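You operate a simulated robot arm through the tools that you are given. There is no shell and no other tool. Be economical: measure what you need, move in short steps, check, and stop when the job is done.

You run a simulated robot arm. Do the job below in one go: nothing can be reset, and whatever is moved stays where it is left.

## Task
Swap the dirty bowl of the main line strainer for the clean spare.
Fine: close the lever with green knob, then open the relief valve, before the bowl comes off; dirty bowl on the ledge; ring locked and relief closed before that lever opens again; nothing spills. Where these are worked on the way, their far stop is far enough and under half their travel is too little: yellow knob of valve marked relief.

The check looks at the end state, three seconds after you hand in, the way a careful person would. Anything else that was tipped, shoved, dropped, spilled or broken makes it a failure.

## Robot
A 7-joint arm with a fingered hand on a trunk, on a base that drives. Base frame: it is fixed to the floor where the robot stands at the start and does not move with it; the origin is under the middle of the robot, x ahead of it, y to its left, z up; the surface under the hand at the start is at about z = 500. Lengths are in mm, angles in rad, forces in N, time in s.
Its first joint turns from -2.897 to 2.897 rad. Places, roughly: blue ring of main line strainer [600, 100, 800]; clear bowl with green top [250, 1250, 500]; strainer marked main line [700, 100, 700]; valve lever with green knob [800, 0, 800]; yellow knob of valve marked relief [700, 0, 800]. Payload 4 kg.
Tool frame: the origin (TCP) lies between the finger pads and is the grasp point; the fingertips stand 30 mm ahead of it; z points along the fingers, y is the line along which they close. The gripper opens to 104 mm. The gripper's body begins 35 mm behind the TCP. The gripper is a hand of 4 fingers: y runs from the thumb to the fingers, the wrist lies at [-15, -113, -190] in the tool frame.
Orientation is that of the tool frame in the base frame, as a unit quaternion [x, y, z, w]. With the fingers straight down and the wrist toward the robot, the tool's x, y and z point along [0, 1, 0], [1, 0, 0] and [0, 0, -1] of the base frame.

## Interface
- The arm moves only by the tool nudge_tool. Its argument "moves" is text: rows parted by semicolons, each of 6 numbers parted by spaces: the shift along the tool's x, y, z in m, then the turn, a rotation vector about the tool's x, y, z in rad. In form: dx dy dz ax ay az; .... A call has 1 to 12 rows; each row is the pose to reach, as a shift and turn from the pose commanded when the call began, along the tool's axes at that moment. A row lasts 0.2 s, in which the tool goes at most 50 mm and 0.15 rad; a call with a longer step from one row to the next is refused whole. Where a pose cannot be reached the arm comes as near as it can. A force on the tool above 90 N (or 10 N above the force at the start of the call, whichever is more), or a blocked arm, ends the call early, and 0.2 s more pass. In this call time passes only in rows, and 0.2 s behind the last. The reply holds the time, the measured pose of the TCP, the force on the tool along the base axes, the opening and the grip force, in the units named above and with some noise, with the torque about the TCP (base axes, N m) and any sound that the robot's microphone picked up.
- Cameras (640 x 400 px; columns grow to the right, rows downward): "scene" is now at [327.2, 210.7, 1228.1]; the picture's right is [0.15, -0.99, 0.00], its down [-0.58, -0.09, -0.81] and it looks along [0.80, 0.12, -0.59] (base axes); focal length 214 px, centre (320, 200). "wrist" rides on the gripper at [61, -92, -130] in the tool frame; the picture's right is [-0.81, 0.28, -0.52], its down [-0.53, -0.71, 0.46] and it looks along [-0.24, 0.64, 0.72] (tool axes); focal length 275 px, centre (320, 200). There is no depth. A picture from a camera that has moved, and an enlarged one, comes with that camera's place and axes in the base frame and with its lens.
- snapshot(camera): a new picture of that camera. It takes no simulated time.
- drive_base(legs): drives the robot by 1 to 6 legs, each [ahead, left, turn to the left] in mm, mm and rad, along the robot's own axes; the way and the turn of a leg run together, so that a leg with both is an arc; at most 1500 mm and 3.142 rad a leg. The arm and the cameras ride along, it lands a little off, and it stops where it bumps. It gives what a move gives.
- finger_targets(index, middle, ring, thumb_bend, thumb_turn): sets how far each is bent, from 0 (flat) to 1 (curled in); at 0.3 the hand is open as for a grip, at 0.7 the pads meet at the TCP. One left out holds its place. A second passes; each finger stops where it meets its share of the squeeze, and holds until it gets a number again. It is the only way to open and close the hand. It gives what a move gives, with no picture; readings hold the bend of each and the force on the fingers (four entries, about 0 where the hand has none), thumb and palm. thumb_turn goes from beside the hand (0) to across from the fingers (1), as for a grip.
- pan_tilt(pan, tilt): turns the head with the scene camera to pan (to the left, within 2.496 rad either way) and tilt (down, from -0.506 to 1.204), counted from straight ahead of the robot. It gives what a move gives.
- zoom(camera, box): a new picture of the part [left, top, right, bottom] of that camera's present view, enlarged. It takes no simulated time.
- finish_job(): hands the job in; it is judged then, once.

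Work in short steps. Places have to be worked out from the pictures, the camera data and where the tool is seen: move nearer, look again, correct. Check each grasp and each placing, and mend what went wrong. You have 120 turns and 98 pictures in all, those below and enlarged ones among them. Open the gripper and draw the arm clear of the work before you hand the job in, unless the task says otherwise; then end with one line.

The tools are called as name(argument=value, ...) on one line, values as JSON. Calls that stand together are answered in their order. nudge_tool: Moves the arm, as the interface text tells. Its arguments: {"type":"object","properties":{"moves":{"type":"string"}},"required":["moves"]} The other tools are called the same way: finger_targets (index, middle, ring, thumb_bend, thumb_turn) moves the fingers one by one; drive_base (legs) drives the base; pan_tilt (pan, tilt) turns the head that bears the scene camera; snapshot (camera) takes a picture; zoom (camera, box) takes an enlarged picture of a part of a camera's view; finish_job () hands the job in.

At the start:

```text
clock: 0.0
ee_pos: [728.4, 109.7, 1053.6]
tool_rot: [0.707, 0.707, -0.001, 0.0]
ft_force: [-0.2, -0.9, -1.8]
ft_torque: [0.03, 0.01, 0.04]
opening: 103.7
finger_force: 0.0
shape: jaw
bend: [0.3, 0.3, 0.3, 0.3, 0.98]
finger forces: [0.0, 0.0, 0.0, 0.0, 0.0, 0.1]
robot x, y, heading: [3.9, -2.7, 0.002]
head pan, tilt: [0.147, 0.627]
```

scene: 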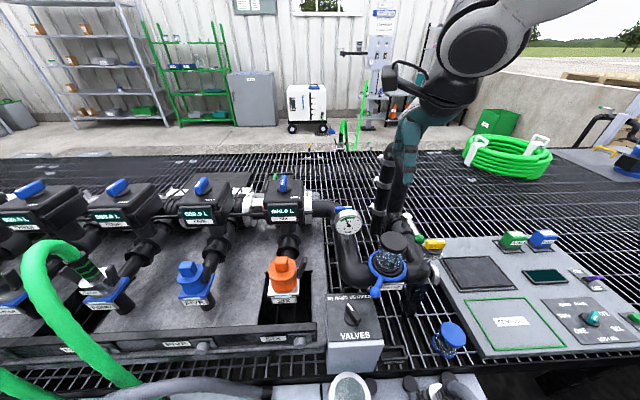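
wrist: 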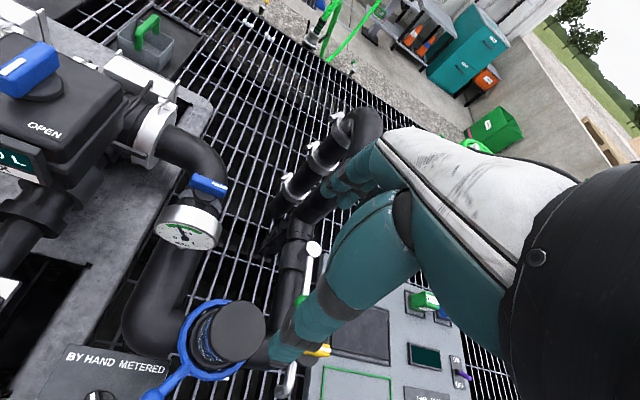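

I start by looking closely at the strainer and its surroundings.

zoom(camera="scene", box=[300, 180, 500, 380])

zoom(camera="wrist", box=[140, 180, 400, 400])

pan_tilt(pan=1.4, tilt=0.7)

```text
2.00 times, centred on (400, 280) of scene
camera zoom: at [327.2, 210.7, 1228.1], right [0.15, -0.99, 0.0], down [-0.58, -0.09, -0.81], along [0.8, 0.12, -0.59], focal length 429 px, centre (160, 40)
```

zoom: 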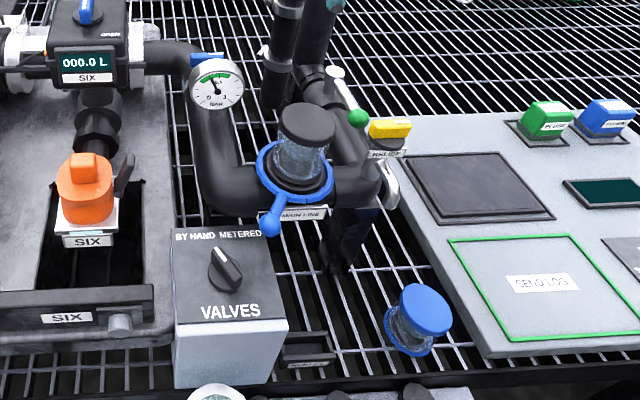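

```text
1.82 times, centred on (270, 290) of wrist
camera zoom: at [636.8, 168.8, 1182.5], right [0.28, -0.81, 0.52], down [-0.71, -0.53, -0.46], along [0.64, -0.24, -0.72], focal length 500 px, centre (411, 36)
```

zoom: 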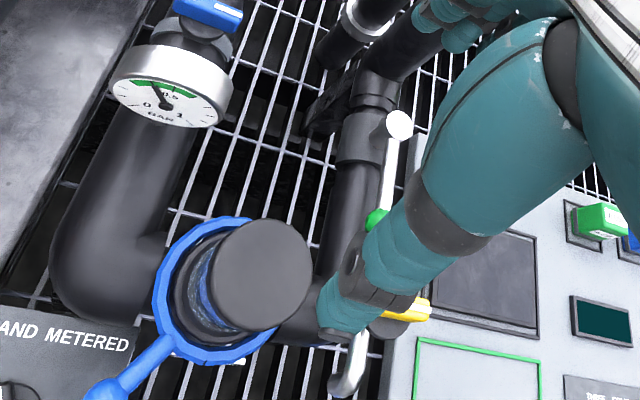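

```text
clock: 1.4
ee_pos: [727.7, 109.7, 1053.9]
tool_rot: [0.707, 0.707, 0.0, 0.001]
ft_force: [0.1, -0.2, -0.1]
ft_torque: [0.03, 0.04, 0.0]
opening: 103.7
finger_force: 0.0
shape: jaw
bend: [0.3, 0.3, 0.3, 0.3, 0.98]
finger forces: [0.1, 0.0, 0.0, 0.1, 0.1, 0.0]
robot x, y, heading: [-0.5, -0.9, -0.001]
head pan, tilt: [1.4, 0.7]
```

I look toward the left, where the spare should be.

snapshot(camera="scene")

```text
93 pictures are left
camera scene: at [255.1, 281.6, 1221.7], right [0.99, -0.17, 0.0], down [-0.11, -0.63, -0.77], along [0.13, 0.75, -0.64], focal length 214 px, centre (320, 200)
```

scene: 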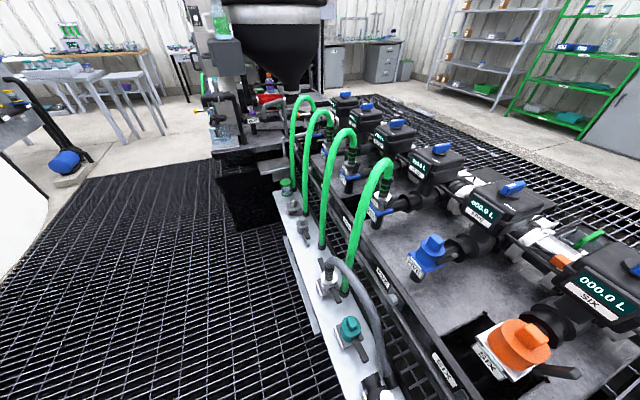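

zoom(camera="scene", box=[240, 150, 400, 250])

```text
4.00 times, centred on (320, 200) of scene
camera zoom: at [255.1, 281.6, 1221.7], right [0.99, -0.17, 0.0], down [-0.11, -0.63, -0.77], along [0.13, 0.75, -0.64], focal length 858 px, centre (320, 200)
```

zoom: 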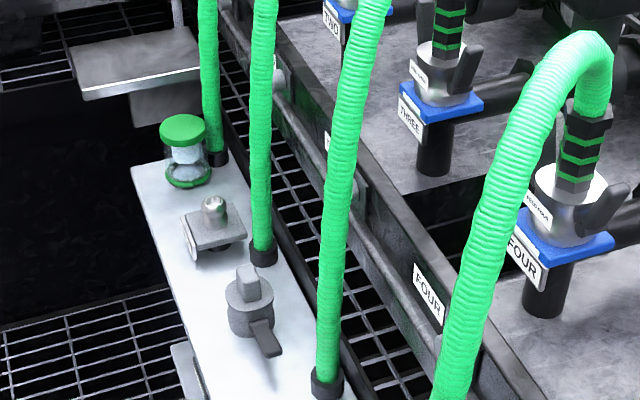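

The green-topped spare stands at about (232, 1200) on a pale shelf. Now I look at the near side below the strainer for the "ledge".

pan_tilt(pan=0.3, tilt=1.15)

snapshot(camera="scene")

```text
clock: 2.8
ee_pos: [728.7, 107.6, 1053.0]
tool_rot: [0.707, 0.707, 0.0, 0.0]
ft_force: [-0.1, -0.4, 0.4]
ft_torque: [-0.02, 0.02, 0.0]
opening: 103.9
finger_force: 0.0
shape: jaw
bend: [0.3, 0.3, 0.3, 0.3, 0.98]
finger forces: [0.0, 0.0, 0.0, 0.0, 0.0, 0.1]
robot x, y, heading: [1.3, 0.0, -0.005]
head pan, tilt: [0.3, 1.15]
```

```text
91 pictures are left
camera scene: at [297.5, 215.5, 1188.7], right [0.3, -0.96, 0.0], down [-0.87, -0.27, -0.41], along [0.39, 0.12, -0.91], focal length 214 px, centre (320, 200)
```

scene: 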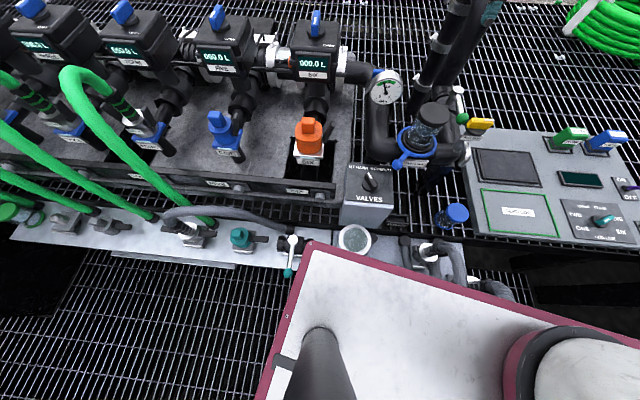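

I zoom in on the ledge and the strainer region.

zoom(camera="scene", box=[330, 80, 490, 180])

zoom(camera="scene", box=[270, 170, 490, 300])

zoom(camera="scene", box=[0, 180, 220, 300])

```text
4.00 times, centred on (410, 130) of scene
camera zoom: at [297.5, 215.5, 1188.7], right [0.3, -0.96, 0.0], down [-0.87, -0.27, -0.41], along [0.39, 0.12, -0.91], focal length 858 px, centre (-40, 480)
```

zoom: 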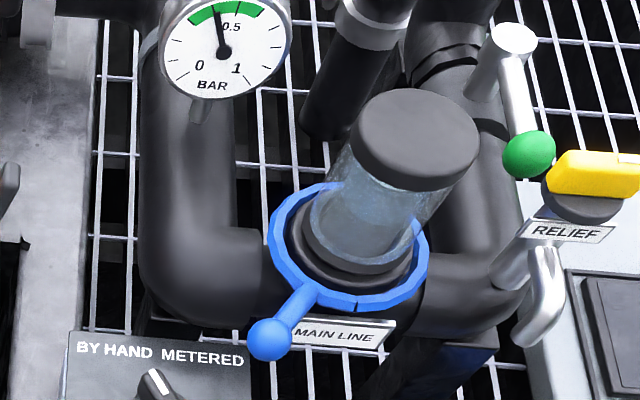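

```text
2.91 times, centred on (380, 235) of scene
camera zoom: at [297.5, 215.5, 1188.7], right [0.3, -0.96, 0.0], down [-0.87, -0.27, -0.41], along [0.39, 0.12, -0.91], focal length 624 px, centre (146, 98)
```

zoom: 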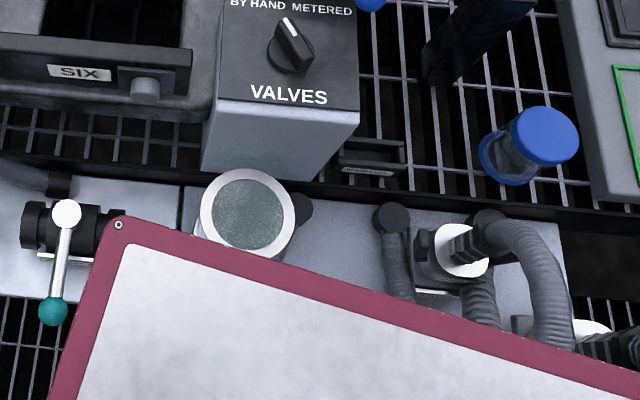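

```text
2.91 times, centred on (110, 240) of scene
camera zoom: at [297.5, 215.5, 1188.7], right [0.3, -0.96, 0.0], down [-0.87, -0.27, -0.41], along [0.39, 0.12, -0.91], focal length 624 px, centre (931, 84)
```

zoom: 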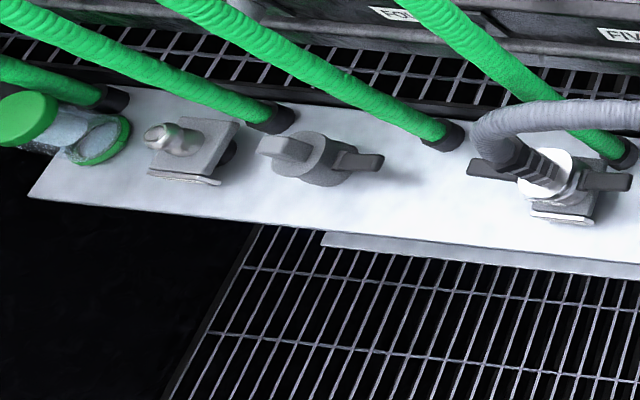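

I move the hand back-left to free the view and get stereo measurements with the wrist camera; the head is turned to the strainer as well.

nudge_tool(moves="0.035 -0.03 0 0 0 0; 0.07 -0.06 0 0 0 0; 0.105 -0.09 0 0 0 0; 0.14 -0.12 0 0 0 0; 0.14 -0.12 0 0 0 0")

snapshot(camera="wrist")

pan_tilt(pan=-0.25, tilt=0.75)

snapshot(camera="scene")

```text
clock: 4.0
ee_pos: [608.2, 248.1, 1054.3]
tool_rot: [0.707, 0.707, 0.001, 0.0]
ft_force: [0.2, 0.6, 0.1]
ft_torque: [-0.01, -0.03, -0.01]
opening: 103.8
finger_force: 0.1
shape: jaw
bend: [0.3, 0.3, 0.3, 0.3, 0.98]
finger forces: [0.1, 0.1, 0.1, 0.0, 0.0, 0.0]
robot x, y, heading: [1.1, 1.3, -0.003]
head pan, tilt: [0.3, 1.15]
```

```text
87 pictures are left
camera wrist: at [515.7, 309.1, 1182.7], right [0.28, -0.81, 0.52], down [-0.71, -0.53, -0.46], along [0.64, -0.24, -0.72], focal length 275 px, centre (320, 200)
```

wrist: 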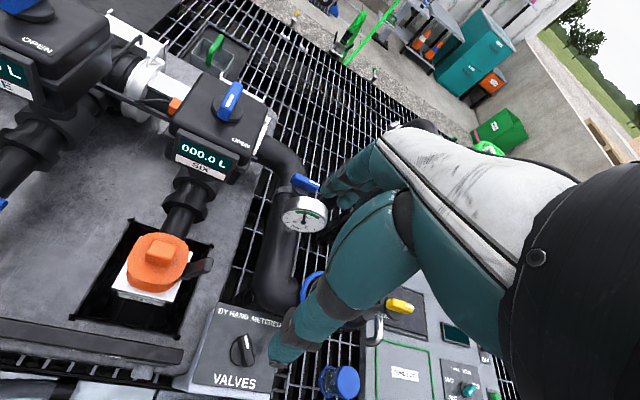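

```text
clock: 4.9
ee_pos: [607.7, 247.5, 1053.3]
tool_rot: [0.707, 0.707, 0.0, 0.0]
ft_force: [-0.5, 0.2, 0.8]
ft_torque: [-0.01, 0.01, -0.02]
opening: 103.7
finger_force: 0.2
shape: jaw
bend: [0.3, 0.3, 0.3, 0.3, 0.98]
finger forces: [0.0, 0.0, 0.0, 0.0, 0.1, 0.1]
robot x, y, heading: [-1.8, 2.2, 0.001]
head pan, tilt: [-0.25, 0.75]
```

```text
86 pictures are left
camera scene: at [320.9, 177.5, 1217.4], right [-0.25, -0.97, 0.0], down [-0.66, 0.17, -0.73], along [0.71, -0.18, -0.68], focal length 214 px, centre (320, 200)
```

scene: 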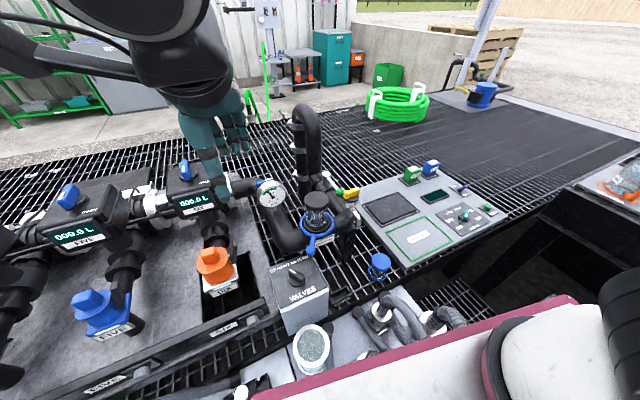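

The hand blocked the view; I zoom the scene camera and move the hand to the right side so the wrist camera sees the lever freely.

zoom(camera="scene", box=[240, 150, 400, 250])

nudge_tool(moves="-0.045 0.01 0 0 0 0; -0.09 0.02 0 0 0 0; -0.135 0.03 0 0 0 0; -0.18 0.04 0 0 0 0; -0.225 0.05 0 0 0 0; -0.27 0.06 0 0 0 0; -0.315 0.07 0 0 0 0; -0.315 0.07 0 0 0 0")

snapshot(camera="wrist")

```text
4.00 times, centred on (320, 200) of scene
camera zoom: at [320.9, 177.5, 1217.4], right [-0.25, -0.97, 0.0], down [-0.66, 0.17, -0.73], along [0.71, -0.18, -0.68], focal length 858 px, centre (320, 200)
```

zoom: 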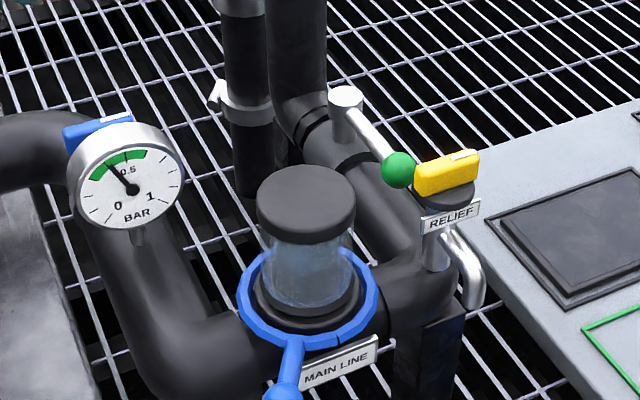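

```text
clock: 6.7
ee_pos: [678.0, -68.0, 1053.8]
tool_rot: [0.708, 0.706, 0.0, 0.0]
ft_force: [-0.8, -0.2, -1.1]
ft_torque: [0.05, 0.02, 0.04]
opening: 103.8
finger_force: 0.0
shape: jaw
bend: [0.3, 0.3, 0.3, 0.3, 0.98]
finger forces: [0.0, 0.0, 0.0, 0.0, 0.1, 0.0]
robot x, y, heading: [-2.5, -2.7, -0.003]
head pan, tilt: [-0.25, 0.75]
```

```text
84 pictures are left
camera wrist: at [586.9, -8.0, 1182.3], right [0.27, -0.81, 0.52], down [-0.71, -0.53, -0.46], along [0.64, -0.24, -0.72], focal length 275 px, centre (320, 200)
```

wrist: 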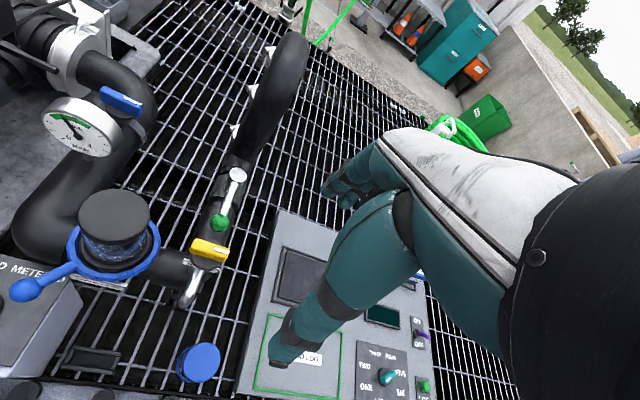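

Good view. I zoom on it to measure.

zoom(camera="wrist", box=[0, 150, 272, 320])

```text
2.35 times, centred on (136, 235) of wrist
camera zoom: at [586.9, -8.0, 1182.3], right [0.27, -0.81, 0.52], down [-0.71, -0.53, -0.46], along [0.64, -0.24, -0.72], focal length 648 px, centre (753, 118)
```

zoom: 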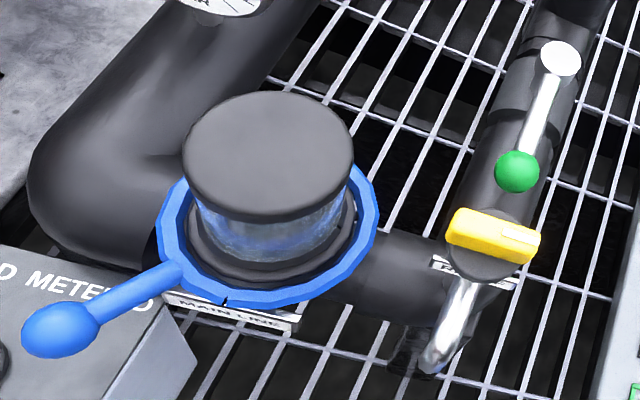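

Measured (mm): green knob ≈(786,-3,789), its pivot ≈(877,15,796), yellow handle ≈(722,-12,838), ring centre ≈(690,88,777), ring ball ≈(618,122,780), bowl cap ≈(697,90,851). I rotate the hand −90° about its z so the fingers straddle the lever sideways, then check how the hand looks.

nudge_tool(moves="0 0 0 0 0 -0.14; 0 0 0 0 0 -0.28; 0 0 0 0 0 -0.42; 0 0 0 0 0 -0.56; 0 0 0 0 0 -0.7; 0 0 0 0 0 -0.84; 0 0 0 0 0 -0.98; 0 0 0 0 0 -1.12; 0 0 0 0 0 -1.26; 0 0 0 0 0 -1.40; 0 0 0 0 0 -1.54; 0 0 0 0 0 -1.54")

snapshot(camera="scene")

snapshot(camera="wrist")

```text
clock: 9.3
ee_pos: [679.2, -67.4, 1052.3]
tool_rot: [0.015, 1.0, -0.001, 0.0]
ft_force: [0.2, -0.7, 0.4]
ft_torque: [0.01, -0.02, 0.01]
opening: 103.5
finger_force: 0.0
shape: jaw
bend: [0.3, 0.3, 0.3, 0.3, 0.98]
finger forces: [0.0, 0.0, 0.0, 0.0, 0.1, 0.0]
robot x, y, heading: [-0.4, 2.2, 0.0]
head pan, tilt: [-0.25, 0.75]
```

```text
82 pictures are left
camera scene: at [320.9, 177.3, 1217.5], right [-0.25, -0.97, 0.0], down [-0.66, 0.17, -0.73], along [0.71, -0.18, -0.68], focal length 214 px, centre (320, 200)
```

scene: 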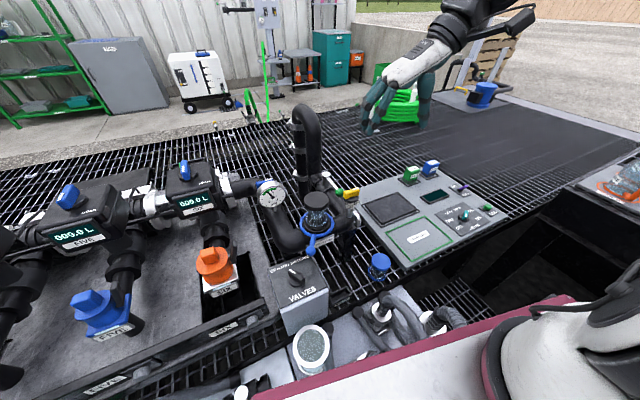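

```text
81 pictures are left
camera wrist: at [614.8, -157.3, 1182.2], right [0.82, 0.25, 0.52], down [0.51, -0.73, -0.46], along [0.26, 0.64, -0.72], focal length 275 px, centre (320, 200)
```

wrist: 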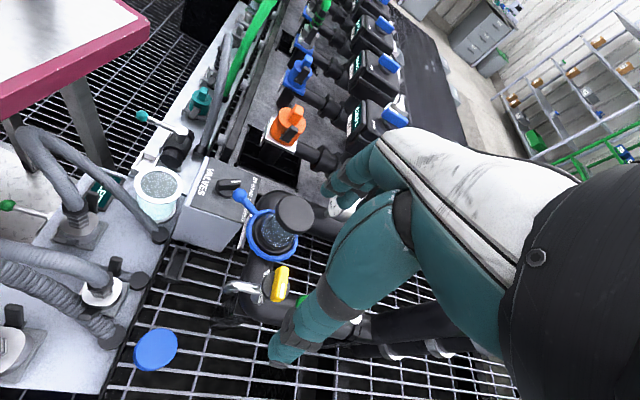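

Reached. I zoom at the hand to understand its shape.

zoom(camera="scene", box=[330, 20, 490, 140])

```text
3.33 times, centred on (410, 80) of scene
camera zoom: at [320.9, 177.3, 1217.5], right [-0.25, -0.97, 0.0], down [-0.66, 0.17, -0.73], along [0.71, -0.18, -0.68], focal length 715 px, centre (20, 600)
```

zoom: 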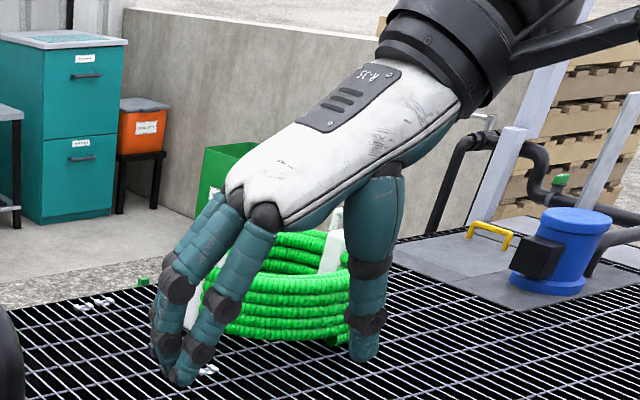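

Hand understood. I move above the green knob and lower so that fingers (+y side) and thumb (−y side) straddle it.

nudge_tool(moves="-0.038 0.022 0.017 0 0 0; -0.076 0.045 0.034 0 0 0; -0.114 0.067 0.052 0 0 0; -0.114 0.067 0.10 0 0 0; -0.114 0.067 0.14 0 0 0; -0.114 0.067 0.14 0 0 0")

zoom(camera="scene", box=[280, 100, 440, 220])

snapshot(camera="wrist")

```text
clock: 10.7
ee_pos: [792.9, -2.5, 913.2]
tool_rot: [0.015, 1.0, 0.0, 0.0]
ft_force: [-0.4, -0.5, 0.1]
ft_torque: [-0.03, -0.02, 0.0]
opening: 103.7
finger_force: 0.2
shape: jaw
bend: [0.3, 0.3, 0.3, 0.3, 0.98]
finger forces: [0.0, 0.0, 0.0, 0.0, 0.1, 0.1]
robot x, y, heading: [2.2, -0.0, 0.0]
head pan, tilt: [-0.25, 0.75]
```

```text
3.33 times, centred on (360, 160) of scene
camera zoom: at [320.9, 177.4, 1217.5], right [-0.25, -0.97, 0.0], down [-0.66, 0.17, -0.73], along [0.71, -0.18, -0.68], focal length 715 px, centre (187, 333)
```

zoom: 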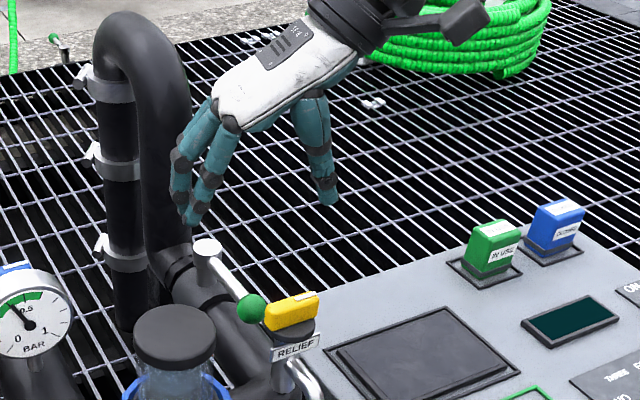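

```text
78 pictures are left
camera wrist: at [729.1, -93.5, 1042.1], right [0.82, 0.25, 0.52], down [0.51, -0.73, -0.46], along [0.26, 0.64, -0.72], focal length 275 px, centre (320, 200)
```

wrist: 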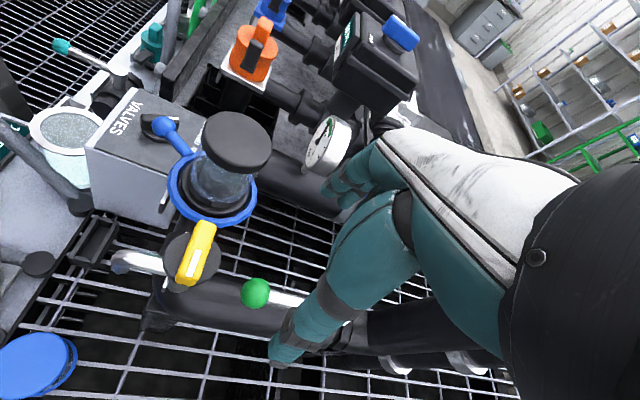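

Knob re-measured at (789,-8,789), consistent. Lower to TCP z≈800.

nudge_tool(moves="0 0 0.04 0 0 0; 0 0 0.08 0 0 0; 0 -0.005 0.113 0 0 0; 0 -0.005 0.113 0 0 0")

zoom(camera="scene", box=[280, 120, 440, 240])

```text
clock: 11.7
ee_pos: [795.9, -10.4, 801.5]
tool_rot: [0.015, 1.0, 0.0, 0.0]
ft_force: [0.1, 0.1, 0.2]
ft_torque: [-0.02, 0.0, -0.01]
opening: 103.8
finger_force: 0.0
shape: jaw
bend: [0.3, 0.3, 0.3, 0.3, 0.98]
finger forces: [0.0, 0.1, 0.0, 0.0, 0.1, 0.0]
robot x, y, heading: [1.3, -6.2, -0.002]
head pan, tilt: [-0.25, 0.75]
```

```text
3.33 times, centred on (360, 180) of scene
camera zoom: at [321.0, 177.4, 1217.5], right [-0.25, -0.97, 0.0], down [-0.66, 0.17, -0.73], along [0.71, -0.18, -0.68], focal length 715 px, centre (187, 267)
```

zoom: 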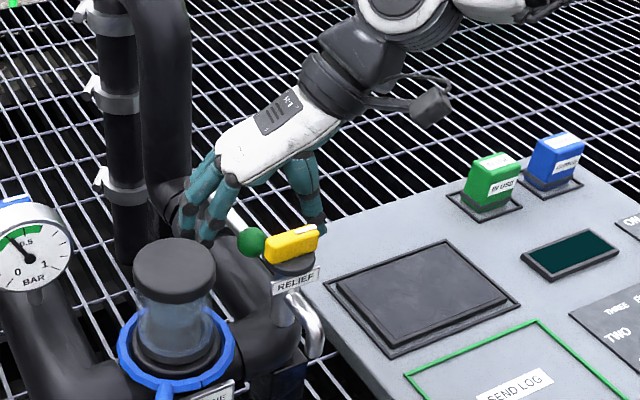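

The knob is caged between fingers and thumb. Test toward −y with the fingers: short steps, watching the force.

nudge_tool(moves="0 -0.02 0 0 0 0; 0 -0.035 0 0 0 0; 0 -0.045 0 0 0 0; 0 -0.055 0 0 0 0; 0 -0.065 0 0 0 0")

zoom(camera="scene", box=[280, 120, 440, 240])

```text
clock: 12.9
ee_pos: [792.1, -69.3, 801.9]
tool_rot: [0.013, 1.0, 0.002, 0.001]
ft_force: [-2.2, 32.8, 7.3]
ft_torque: [1.12, -0.1, 0.33]
opening: 103.8
finger_force: 0.1
shape: jaw
bend: [0.21, 0.22, 0.23, 0.3, 0.98]
finger forces: [12.4, 10.2, 6.4, 0.0, 0.0, 0.0]
robot x, y, heading: [1.4, -0.9, 0.001]
head pan, tilt: [-0.25, 0.75]
```

```text
3.33 times, centred on (360, 180) of scene
camera zoom: at [320.5, 178.9, 1217.4], right [-0.25, -0.97, 0.0], down [-0.66, 0.17, -0.73], along [0.71, -0.18, -0.68], focal length 715 px, centre (187, 267)
```

zoom: 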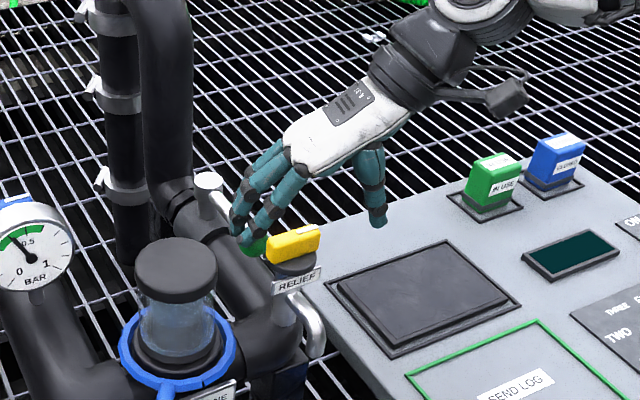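

33 N with no movement: that's the stop side (lever is open there). I try the other way (+y) with the thumb.

nudge_tool(moves="0 0.045 0 0 0 0; 0 0.085 0 0 0 0; 0 0.105 0 0 0 0; 0 0.115 0 0 0 0; 0 0.125 0 0 0 0; -0.001 0.135 0 0 0 0")

zoom(camera="scene", box=[280, 120, 440, 240])

```text
clock: 14.3
ee_pos: [797.8, 62.4, 799.6]
tool_rot: [0.016, 1.0, 0.0, -0.001]
ft_force: [0.4, -0.4, 0.4]
ft_torque: [0.03, 0.0, 0.0]
opening: 104.1
finger_force: 0.0
shape: jaw
bend: [0.3, 0.3, 0.3, 0.29, 0.97]
finger forces: [0.0, 0.1, 0.0, 0.1, 0.5, 0.0]
robot x, y, heading: [2.7, -4.3, 0.0]
head pan, tilt: [-0.25, 0.75]
```

```text
3.33 times, centred on (360, 180) of scene
camera zoom: at [320.9, 177.3, 1217.5], right [-0.25, -0.97, 0.0], down [-0.66, 0.17, -0.73], along [0.71, -0.18, -0.68], focal length 715 px, centre (187, 267)
```

zoom: 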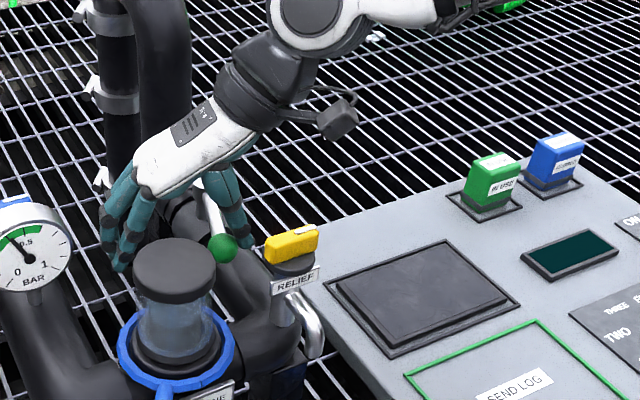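

The lever moves freely toward +y. I follow the arc about the pivot, turning the hand along with it.

nudge_tool(moves="-0.007 0.011 0 0 0 0.14; -0.015 0.021 0 0 0 0.28; -0.025 0.0295 0 0 0 0.42; -0.0355 0.0365 0 0 0 0.56; -0.047 0.042 0 0 0 0.70; -0.0595 0.046 0 0 0 0.84; -0.072 0.0483 0 0 0 0.98")

zoom(camera="scene", box=[260, 110, 420, 230])

```text
clock: 15.9
ee_pos: [867.1, 57.8, 797.7]
tool_rot: [0.483, 0.876, 0.001, 0.002]
ft_force: [-0.2, -0.3, 0.4]
ft_torque: [0.0, -0.03, -0.03]
opening: 104.1
finger_force: 0.3
shape: jaw
bend: [0.3, 0.3, 0.3, 0.3, 0.98]
finger forces: [0.0, 0.0, 0.0, 0.1, 0.0, 0.0]
out of reach, approached as far as the arm can: row 5, 6, 7
robot x, y, heading: [-2.8, 1.0, 0.0]
head pan, tilt: [-0.25, 0.75]
```

```text
3.33 times, centred on (340, 170) of scene
camera zoom: at [320.9, 177.5, 1217.5], right [-0.25, -0.97, 0.0], down [-0.66, 0.17, -0.73], along [0.71, -0.18, -0.68], focal length 715 px, centre (253, 300)
```

zoom: 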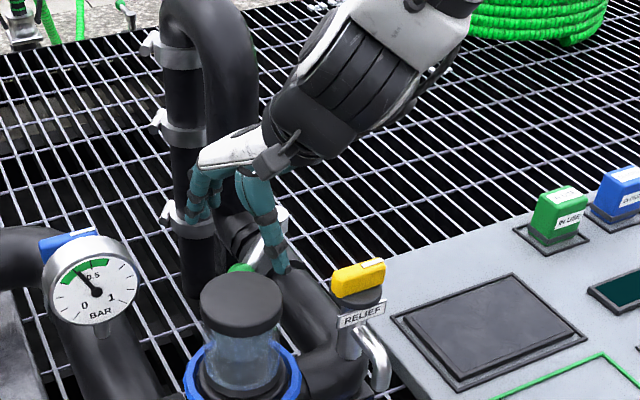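

Halfway (knob ≈(814,65)), but the wrist ran out of reach in this orientation. I lift straight up and then re-approach with the hand in the standard orientation, closed, pushing in +x.

nudge_tool(moves="0 0 -0.04 0 0 0; 0 0 -0.08 0 0 0; 0 0 -0.12 0 0 0; 0 0 -0.16 0 0 0; 0 0 -0.18 0 0 0")

```text
clock: 17.1
ee_pos: [865.3, 55.8, 981.7]
tool_rot: [0.484, 0.875, 0.0, -0.001]
ft_force: [-0.2, 0.7, 0.6]
ft_torque: [-0.02, 0.01, 0.01]
opening: 104.0
finger_force: 0.2
shape: jaw
bend: [0.3, 0.3, 0.3, 0.3, 0.98]
finger forces: [0.1, 0.0, 0.1, 0.0, 0.1, 0.0]
robot x, y, heading: [1.0, 1.4, 0.002]
head pan, tilt: [-0.25, 0.75]
```

Now turn to the standard orientation above (770,103) and close the fingers.

nudge_tool(moves="0.022 -0.014 0 0 0 0.14; 0.045 -0.0275 0 0 0 0.28; 0.067 -0.041 0 0 0 0.42; 0.09 -0.055 0 0 0 0.565; 0.09 -0.055 0 0 0 0.565")

finger_targets(index=0.72, middle=0.72, ring=0.72, thumb_bend=0.7)

zoom(camera="scene", box=[240, 90, 400, 210])

snapshot(camera="wrist")

```text
clock: 18.3
ee_pos: [770.7, 102.3, 980.2]
tool_rot: [0.71, 0.704, 0.0, 0.0]
ft_force: [0.1, -0.2, 0.2]
ft_torque: [0.01, -0.01, 0.02]
opening: 103.8
finger_force: 0.0
shape: jaw
bend: [0.3, 0.3, 0.3, 0.3, 0.98]
finger forces: [0.0, 0.0, 0.1, 0.0, 0.0, 0.0]
robot x, y, heading: [0.7, 4.0, -0.002]
head pan, tilt: [-0.25, 0.75]
```

```text
clock: 19.3
ee_pos: [770.9, 102.7, 980.0]
tool_rot: [0.709, 0.705, -0.001, 0.0]
ft_force: [-0.1, -0.2, -1.3]
ft_torque: [0.02, 0.0, -0.01]
opening: 0.2
finger_force: 0.0
shape: fingers
bend: [0.72, 0.72, 0.72, 0.69, 0.98]
finger forces: [0.0, 0.0, 0.0, 0.1, 0.1, 0.0]
robot x, y, heading: [-0.1, 3.4, 0.0]
head pan, tilt: [-0.25, 0.75]
```

```text
3.33 times, centred on (320, 150) of scene
camera zoom: at [320.9, 177.4, 1217.5], right [-0.25, -0.97, 0.0], down [-0.66, 0.17, -0.73], along [0.71, -0.18, -0.68], focal length 715 px, centre (320, 367)
```

zoom: 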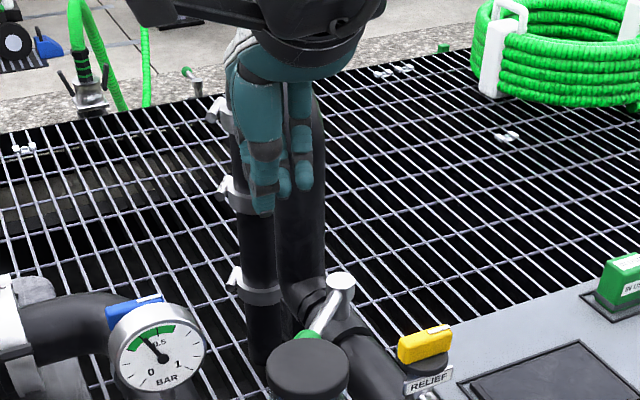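

```text
72 pictures are left
camera wrist: at [679.9, 163.1, 1109.8], right [0.27, -0.81, 0.52], down [-0.72, -0.53, -0.46], along [0.64, -0.25, -0.72], focal length 275 px, centre (320, 200)
```

wrist: 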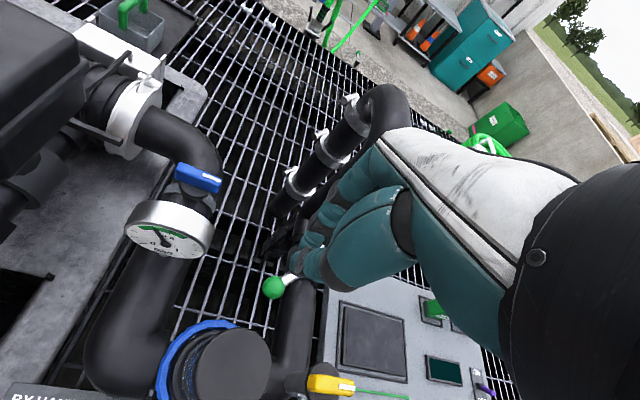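

Knob now ≈(803–810,67). I shift slightly left to y≈118, x≈766 (clear of bowl cap) and descend to TCP z≈808 behind the knob.

nudge_tool(moves="0.016 -0.004 0.03 0 0 0; 0.016 -0.004 0.07 0 0 0; 0.016 -0.004 0.11 0 0 0; 0.016 -0.004 0.14 0 0 0; 0.016 -0.004 0.155 0 0 0; 0.016 -0.004 0.172 0 0 0; 0.016 -0.004 0.172 0 0 0")

snapshot(camera="wrist")

zoom(camera="scene", box=[240, 110, 400, 230])

```text
clock: 20.9
ee_pos: [767.8, 118.4, 808.5]
tool_rot: [0.709, 0.705, -0.001, 0.0]
ft_force: [0.2, -0.6, 0.4]
ft_torque: [0.02, -0.02, 0.0]
opening: 0.0
finger_force: 0.6
shape: fingers
bend: [0.72, 0.72, 0.72, 0.69, 0.97]
finger forces: [0.1, 0.0, 0.1, 0.0, 0.4, 0.0]
robot x, y, heading: [-1.2, -0.9, 0.003]
head pan, tilt: [-0.25, 0.75]
```

```text
71 pictures are left
camera wrist: at [676.2, 179.8, 936.8], right [0.27, -0.81, 0.52], down [-0.72, -0.53, -0.46], along [0.64, -0.25, -0.72], focal length 275 px, centre (320, 200)
```

wrist: 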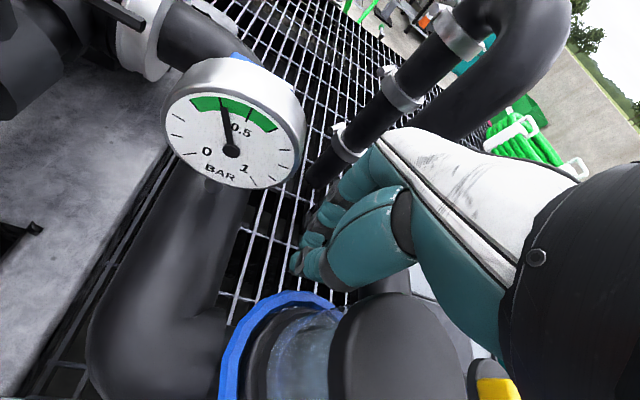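

```text
3.33 times, centred on (320, 170) of scene
camera zoom: at [321.0, 177.4, 1217.5], right [-0.25, -0.97, 0.0], down [-0.66, 0.17, -0.73], along [0.71, -0.18, -0.68], focal length 715 px, centre (320, 300)
```

zoom: 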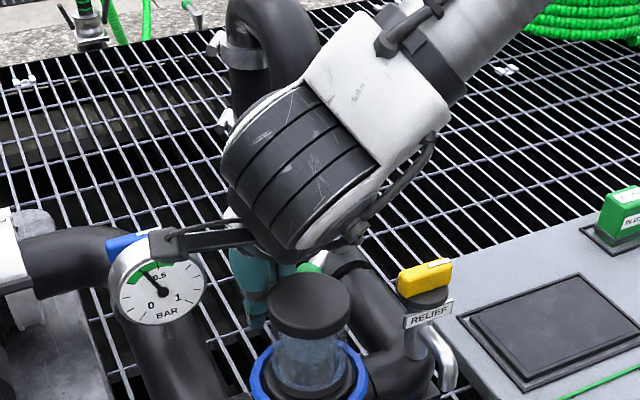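

The knob sits just right-ahead of my fingers. I push +x with slight −y first, then follow toward (830,110).

nudge_tool(moves="-0.014 0.012 0 0 0 0; -0.015 0.025 0 0 0 0; -0.012 0.037 0 0 0 0; -0.006 0.049 0 0 0 0; -0.002 0.060 0 0 0 0; -0.002 0.068 0 0 0 0")

zoom(camera="scene", box=[240, 110, 400, 230])

```text
clock: 22.3
ee_pos: [834.9, 116.7, 807.7]
tool_rot: [0.709, 0.705, 0.0, 0.0]
ft_force: [-0.2, -0.5, 0.4]
ft_torque: [0.03, 0.02, -0.03]
opening: 0.0
finger_force: 0.1
shape: fingers
bend: [0.72, 0.72, 0.72, 0.69, 0.97]
finger forces: [0.1, 0.0, 0.1, 0.0, 0.0, 0.0]
robot x, y, heading: [-0.4, -0.5, 0.002]
head pan, tilt: [-0.25, 0.75]
```

```text
3.33 times, centred on (320, 170) of scene
camera zoom: at [321.0, 177.4, 1217.5], right [-0.25, -0.97, 0.0], down [-0.66, 0.17, -0.73], along [0.71, -0.18, -0.68], focal length 715 px, centre (320, 300)
```

zoom: 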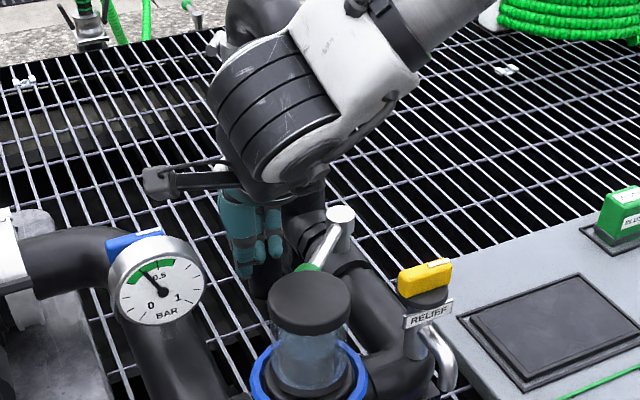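

I passed just left of the knob. Back up, shift to y≈90, and push again.

nudge_tool(moves="0.002 -0.035 0 0 0 0; 0.002 -0.067 0 0 0 0; -0.012 -0.067 0 0 0 0; -0.027 -0.067 0 0 0 0; -0.027 -0.055 0 0 0 0; -0.027 -0.043 0 0 0 0; -0.024 -0.031 0 0 0 0; -0.020 -0.019 0 0 0 0; -0.016 -0.009 0 0 0 0; -0.012 0.00 0 0 0 0")

zoom(camera="scene", box=[240, 110, 400, 230])

```text
clock: 24.5
ee_pos: [835.2, 104.9, 808.1]
tool_rot: [0.709, 0.705, 0.001, 0.0]
ft_force: [-3.4, 4.0, 19.0]
ft_torque: [-0.24, 0.19, -0.07]
opening: 0.0
finger_force: 9.3
shape: fingers
bend: [0.72, 0.75, 0.74, 0.69, 0.97]
finger forces: [0.1, 13.5, 5.3, 0.0, 0.0, 0.0]
robot x, y, heading: [-0.5, 0.6, -0.001]
head pan, tilt: [-0.25, 0.75]
```

```text
3.33 times, centred on (320, 170) of scene
camera zoom: at [320.3, 177.4, 1217.7], right [-0.25, -0.97, 0.0], down [-0.66, 0.17, -0.73], along [0.71, -0.18, -0.68], focal length 715 px, centre (320, 300)
```

zoom: 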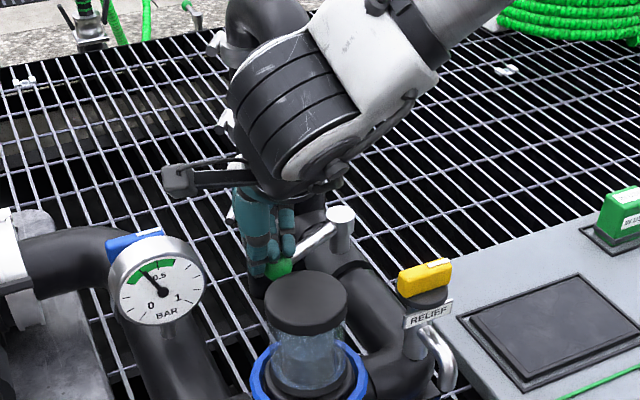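

The fingers rode over the knob (z force 19 N), though it moved further (≈127° azimuth). I back off, go 22 mm lower and push again.

nudge_tool(moves="0 0 -0.03 0 0 0; 0 -0.03 -0.03 0 0 0; 0 -0.062 -0.02 0 0 0; 0.004 -0.062 0.01 0 0 0; 0.004 -0.062 0.024 0 0 0; 0.004 -0.05 0.024 0 0 0; 0.004 -0.04 0.024 0 0 0; 0.006 -0.03 0.024 0 0 0; 0.008 -0.02 0.024 0 0 0")

zoom(camera="scene", box=[240, 110, 400, 230])

```text
clock: 26.5
ee_pos: [814.1, 113.2, 782.3]
tool_rot: [0.709, 0.705, 0.001, -0.001]
ft_force: [0.0, 0.1, 0.0]
ft_torque: [0.0, 0.03, 0.01]
opening: 0.0
finger_force: 0.1
shape: fingers
bend: [0.72, 0.72, 0.72, 0.69, 0.97]
finger forces: [0.1, 0.0, 0.0, 0.0, 0.0, 0.0]
robot x, y, heading: [-0.7, 1.8, -0.0]
head pan, tilt: [-0.25, 0.75]
```

```text
3.33 times, centred on (320, 170) of scene
camera zoom: at [320.9, 177.4, 1217.5], right [-0.25, -0.97, 0.0], down [-0.66, 0.17, -0.73], along [0.71, -0.18, -0.68], focal length 715 px, centre (320, 300)
```

zoom: 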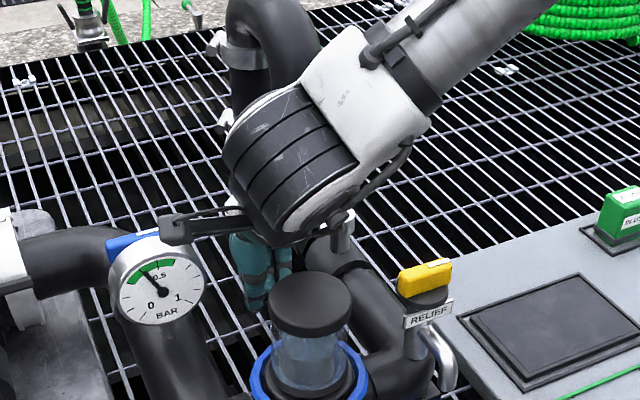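

The knob is now hidden ahead of the fingers. Continue pushing +x until the stop.

nudge_tool(moves="0 0.01 0 0 0 0; 0 0.02 0 0 0 0; 0 0.028 0 0 0 0; 0 0.036 0 0 0 0; 0 0.042 0 0 0 0")

zoom(camera="scene", box=[240, 110, 400, 230])

```text
clock: 27.7
ee_pos: [852.3, 116.0, 784.4]
tool_rot: [0.706, 0.708, -0.001, -0.003]
ft_force: [-59.7, 5.8, 28.5]
ft_torque: [-0.37, -0.33, -0.59]
opening: 0.2
finger_force: 42.9
shape: fingers
bend: [0.72, 0.73, 0.74, 0.65, 0.97]
finger forces: [37.6, 19.6, 28.7, 0.1, 0.0, 0.0]
robot x, y, heading: [-2.6, -2.5, -0.002]
head pan, tilt: [-0.25, 0.75]
```

```text
3.33 times, centred on (320, 170) of scene
camera zoom: at [317.8, 177.6, 1218.2], right [-0.25, -0.97, 0.0], down [-0.66, 0.17, -0.73], along [0.71, -0.18, -0.68], focal length 715 px, centre (320, 300)
```

zoom: 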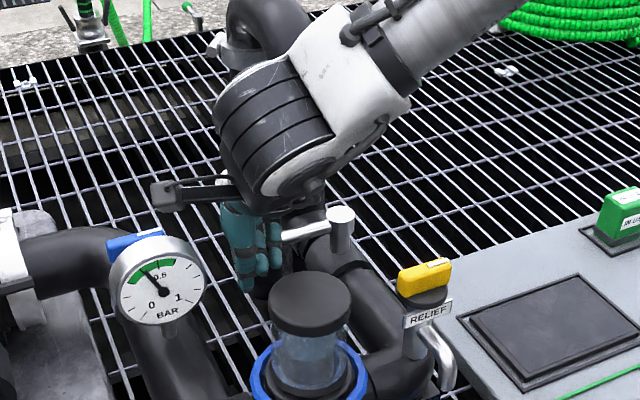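

60 N reaction: it is against its stop. Back off, lift and look at it.

nudge_tool(moves="0 -0.03 0 0 0 0; 0 -0.06 -0.02 0 0 0; 0 -0.065 -0.06 0 0 0; 0 -0.065 -0.11 0 0 0; 0 -0.065 -0.15 0 0 0; -0.03 -0.095 -0.18 0 0 0; -0.06 -0.13 -0.18 0 0 0")

finger_targets(index=0.3, middle=0.3, ring=0.3, thumb_bend=0.3)

zoom(camera="scene", box=[240, 110, 400, 230])

zoom(camera="wrist", box=[60, 170, 380, 390])

```text
refused: row 6 steps farther than a row can; nothing moved
```

```text
clock: 28.7
ee_pos: [855.0, 112.8, 784.8]
tool_rot: [0.708, 0.706, 0.001, 0.001]
ft_force: [-38.8, 14.0, 23.7]
ft_torque: [-0.21, -0.1, -0.42]
opening: 32.9
finger_force: 32.9
shape: fingers
bend: [0.7, 0.71, 0.7, 0.3, 0.97]
finger forces: [27.4, 17.7, 20.5, 0.1, 0.0, 0.0]
robot x, y, heading: [3.0, 0.8, 0.004]
head pan, tilt: [-0.25, 0.75]
```

```text
3.33 times, centred on (320, 170) of scene
camera zoom: at [319.2, 177.8, 1218.0], right [-0.25, -0.97, 0.0], down [-0.66, 0.17, -0.73], along [0.71, -0.18, -0.68], focal length 715 px, centre (320, 300)
```

zoom: 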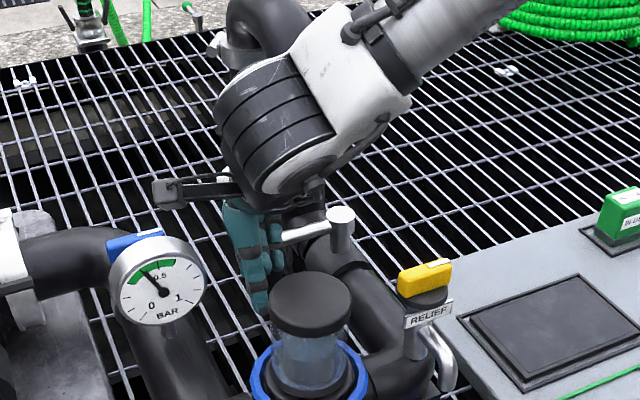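

```text
1.82 times, centred on (220, 280) of wrist
camera zoom: at [763.8, 174.6, 914.6], right [0.27, -0.81, 0.52], down [-0.71, -0.53, -0.46], along [0.64, -0.25, -0.72], focal length 500 px, centre (502, 54)
```

zoom: 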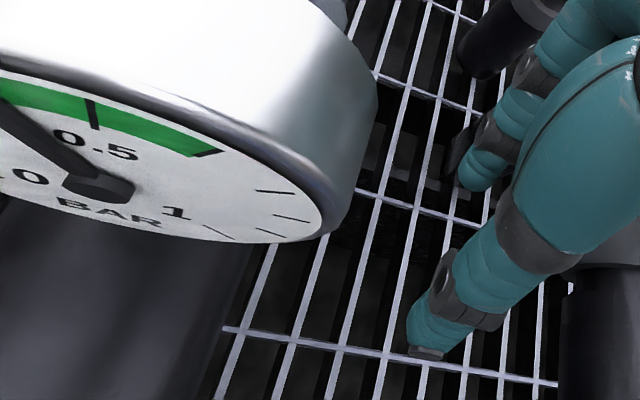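

The move was refused (row too long) while the fingers opened. I re-close the fingers, then retract properly.

finger_targets(index=0.75, middle=0.75, ring=0.75, thumb_bend=0.6)

nudge_tool(moves="0 -0.02 0 0 0 0; 0.02 -0.04 -0.01 0 0 0; 0.03 -0.05 -0.05 0 0 0; 0.03 -0.055 -0.09 0 0 0; 0.03 -0.06 -0.13 0 0 0; 0.01 -0.085 -0.16 0 0 0; -0.02 -0.11 -0.18 0 0 0; -0.055 -0.13 -0.18 0 0 0; -0.09 -0.14 -0.18 0 0 0")

zoom(camera="scene", box=[240, 110, 400, 230])

snapshot(camera="wrist")

```text
clock: 29.7
ee_pos: [855.7, 112.8, 786.7]
tool_rot: [0.709, 0.705, 0.002, 0.001]
ft_force: [-29.4, 4.6, 40.0]
ft_torque: [-0.37, -0.24, -0.3]
opening: 6.3
finger_force: 26.0
shape: fingers
bend: [0.76, 0.76, 0.76, 0.56, 0.97]
finger forces: [17.0, 22.2, 12.2, 0.1, 0.1, 0.0]
robot x, y, heading: [3.9, -0.4, -0.001]
head pan, tilt: [-0.25, 0.75]
```

```text
clock: 31.7
ee_pos: [713.6, 24.6, 963.9]
tool_rot: [0.708, 0.706, -0.001, 0.0]
ft_force: [-0.7, -0.2, -0.4]
ft_torque: [0.0, 0.01, 0.03]
opening: 4.9
finger_force: 0.1
shape: fingers
bend: [0.75, 0.75, 0.75, 0.6, 0.97]
finger forces: [0.1, 0.0, 0.0, 0.1, 0.0, 0.1]
robot x, y, heading: [-0.2, -0.4, 0.003]
head pan, tilt: [-0.25, 0.75]
```

```text
3.33 times, centred on (320, 170) of scene
camera zoom: at [321.0, 177.7, 1217.4], right [-0.25, -0.97, 0.0], down [-0.66, 0.17, -0.73], along [0.71, -0.18, -0.68], focal length 715 px, centre (320, 300)
```

zoom: 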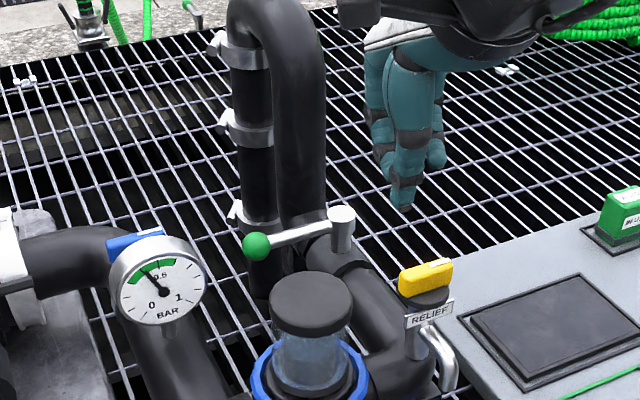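

```text
62 pictures are left
camera wrist: at [623.0, 84.8, 1092.9], right [0.27, -0.81, 0.52], down [-0.72, -0.53, -0.46], along [0.64, -0.25, -0.72], focal length 275 px, centre (320, 200)
```

wrist: 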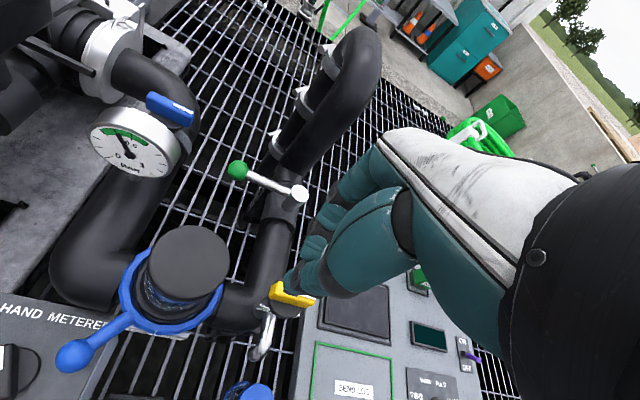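

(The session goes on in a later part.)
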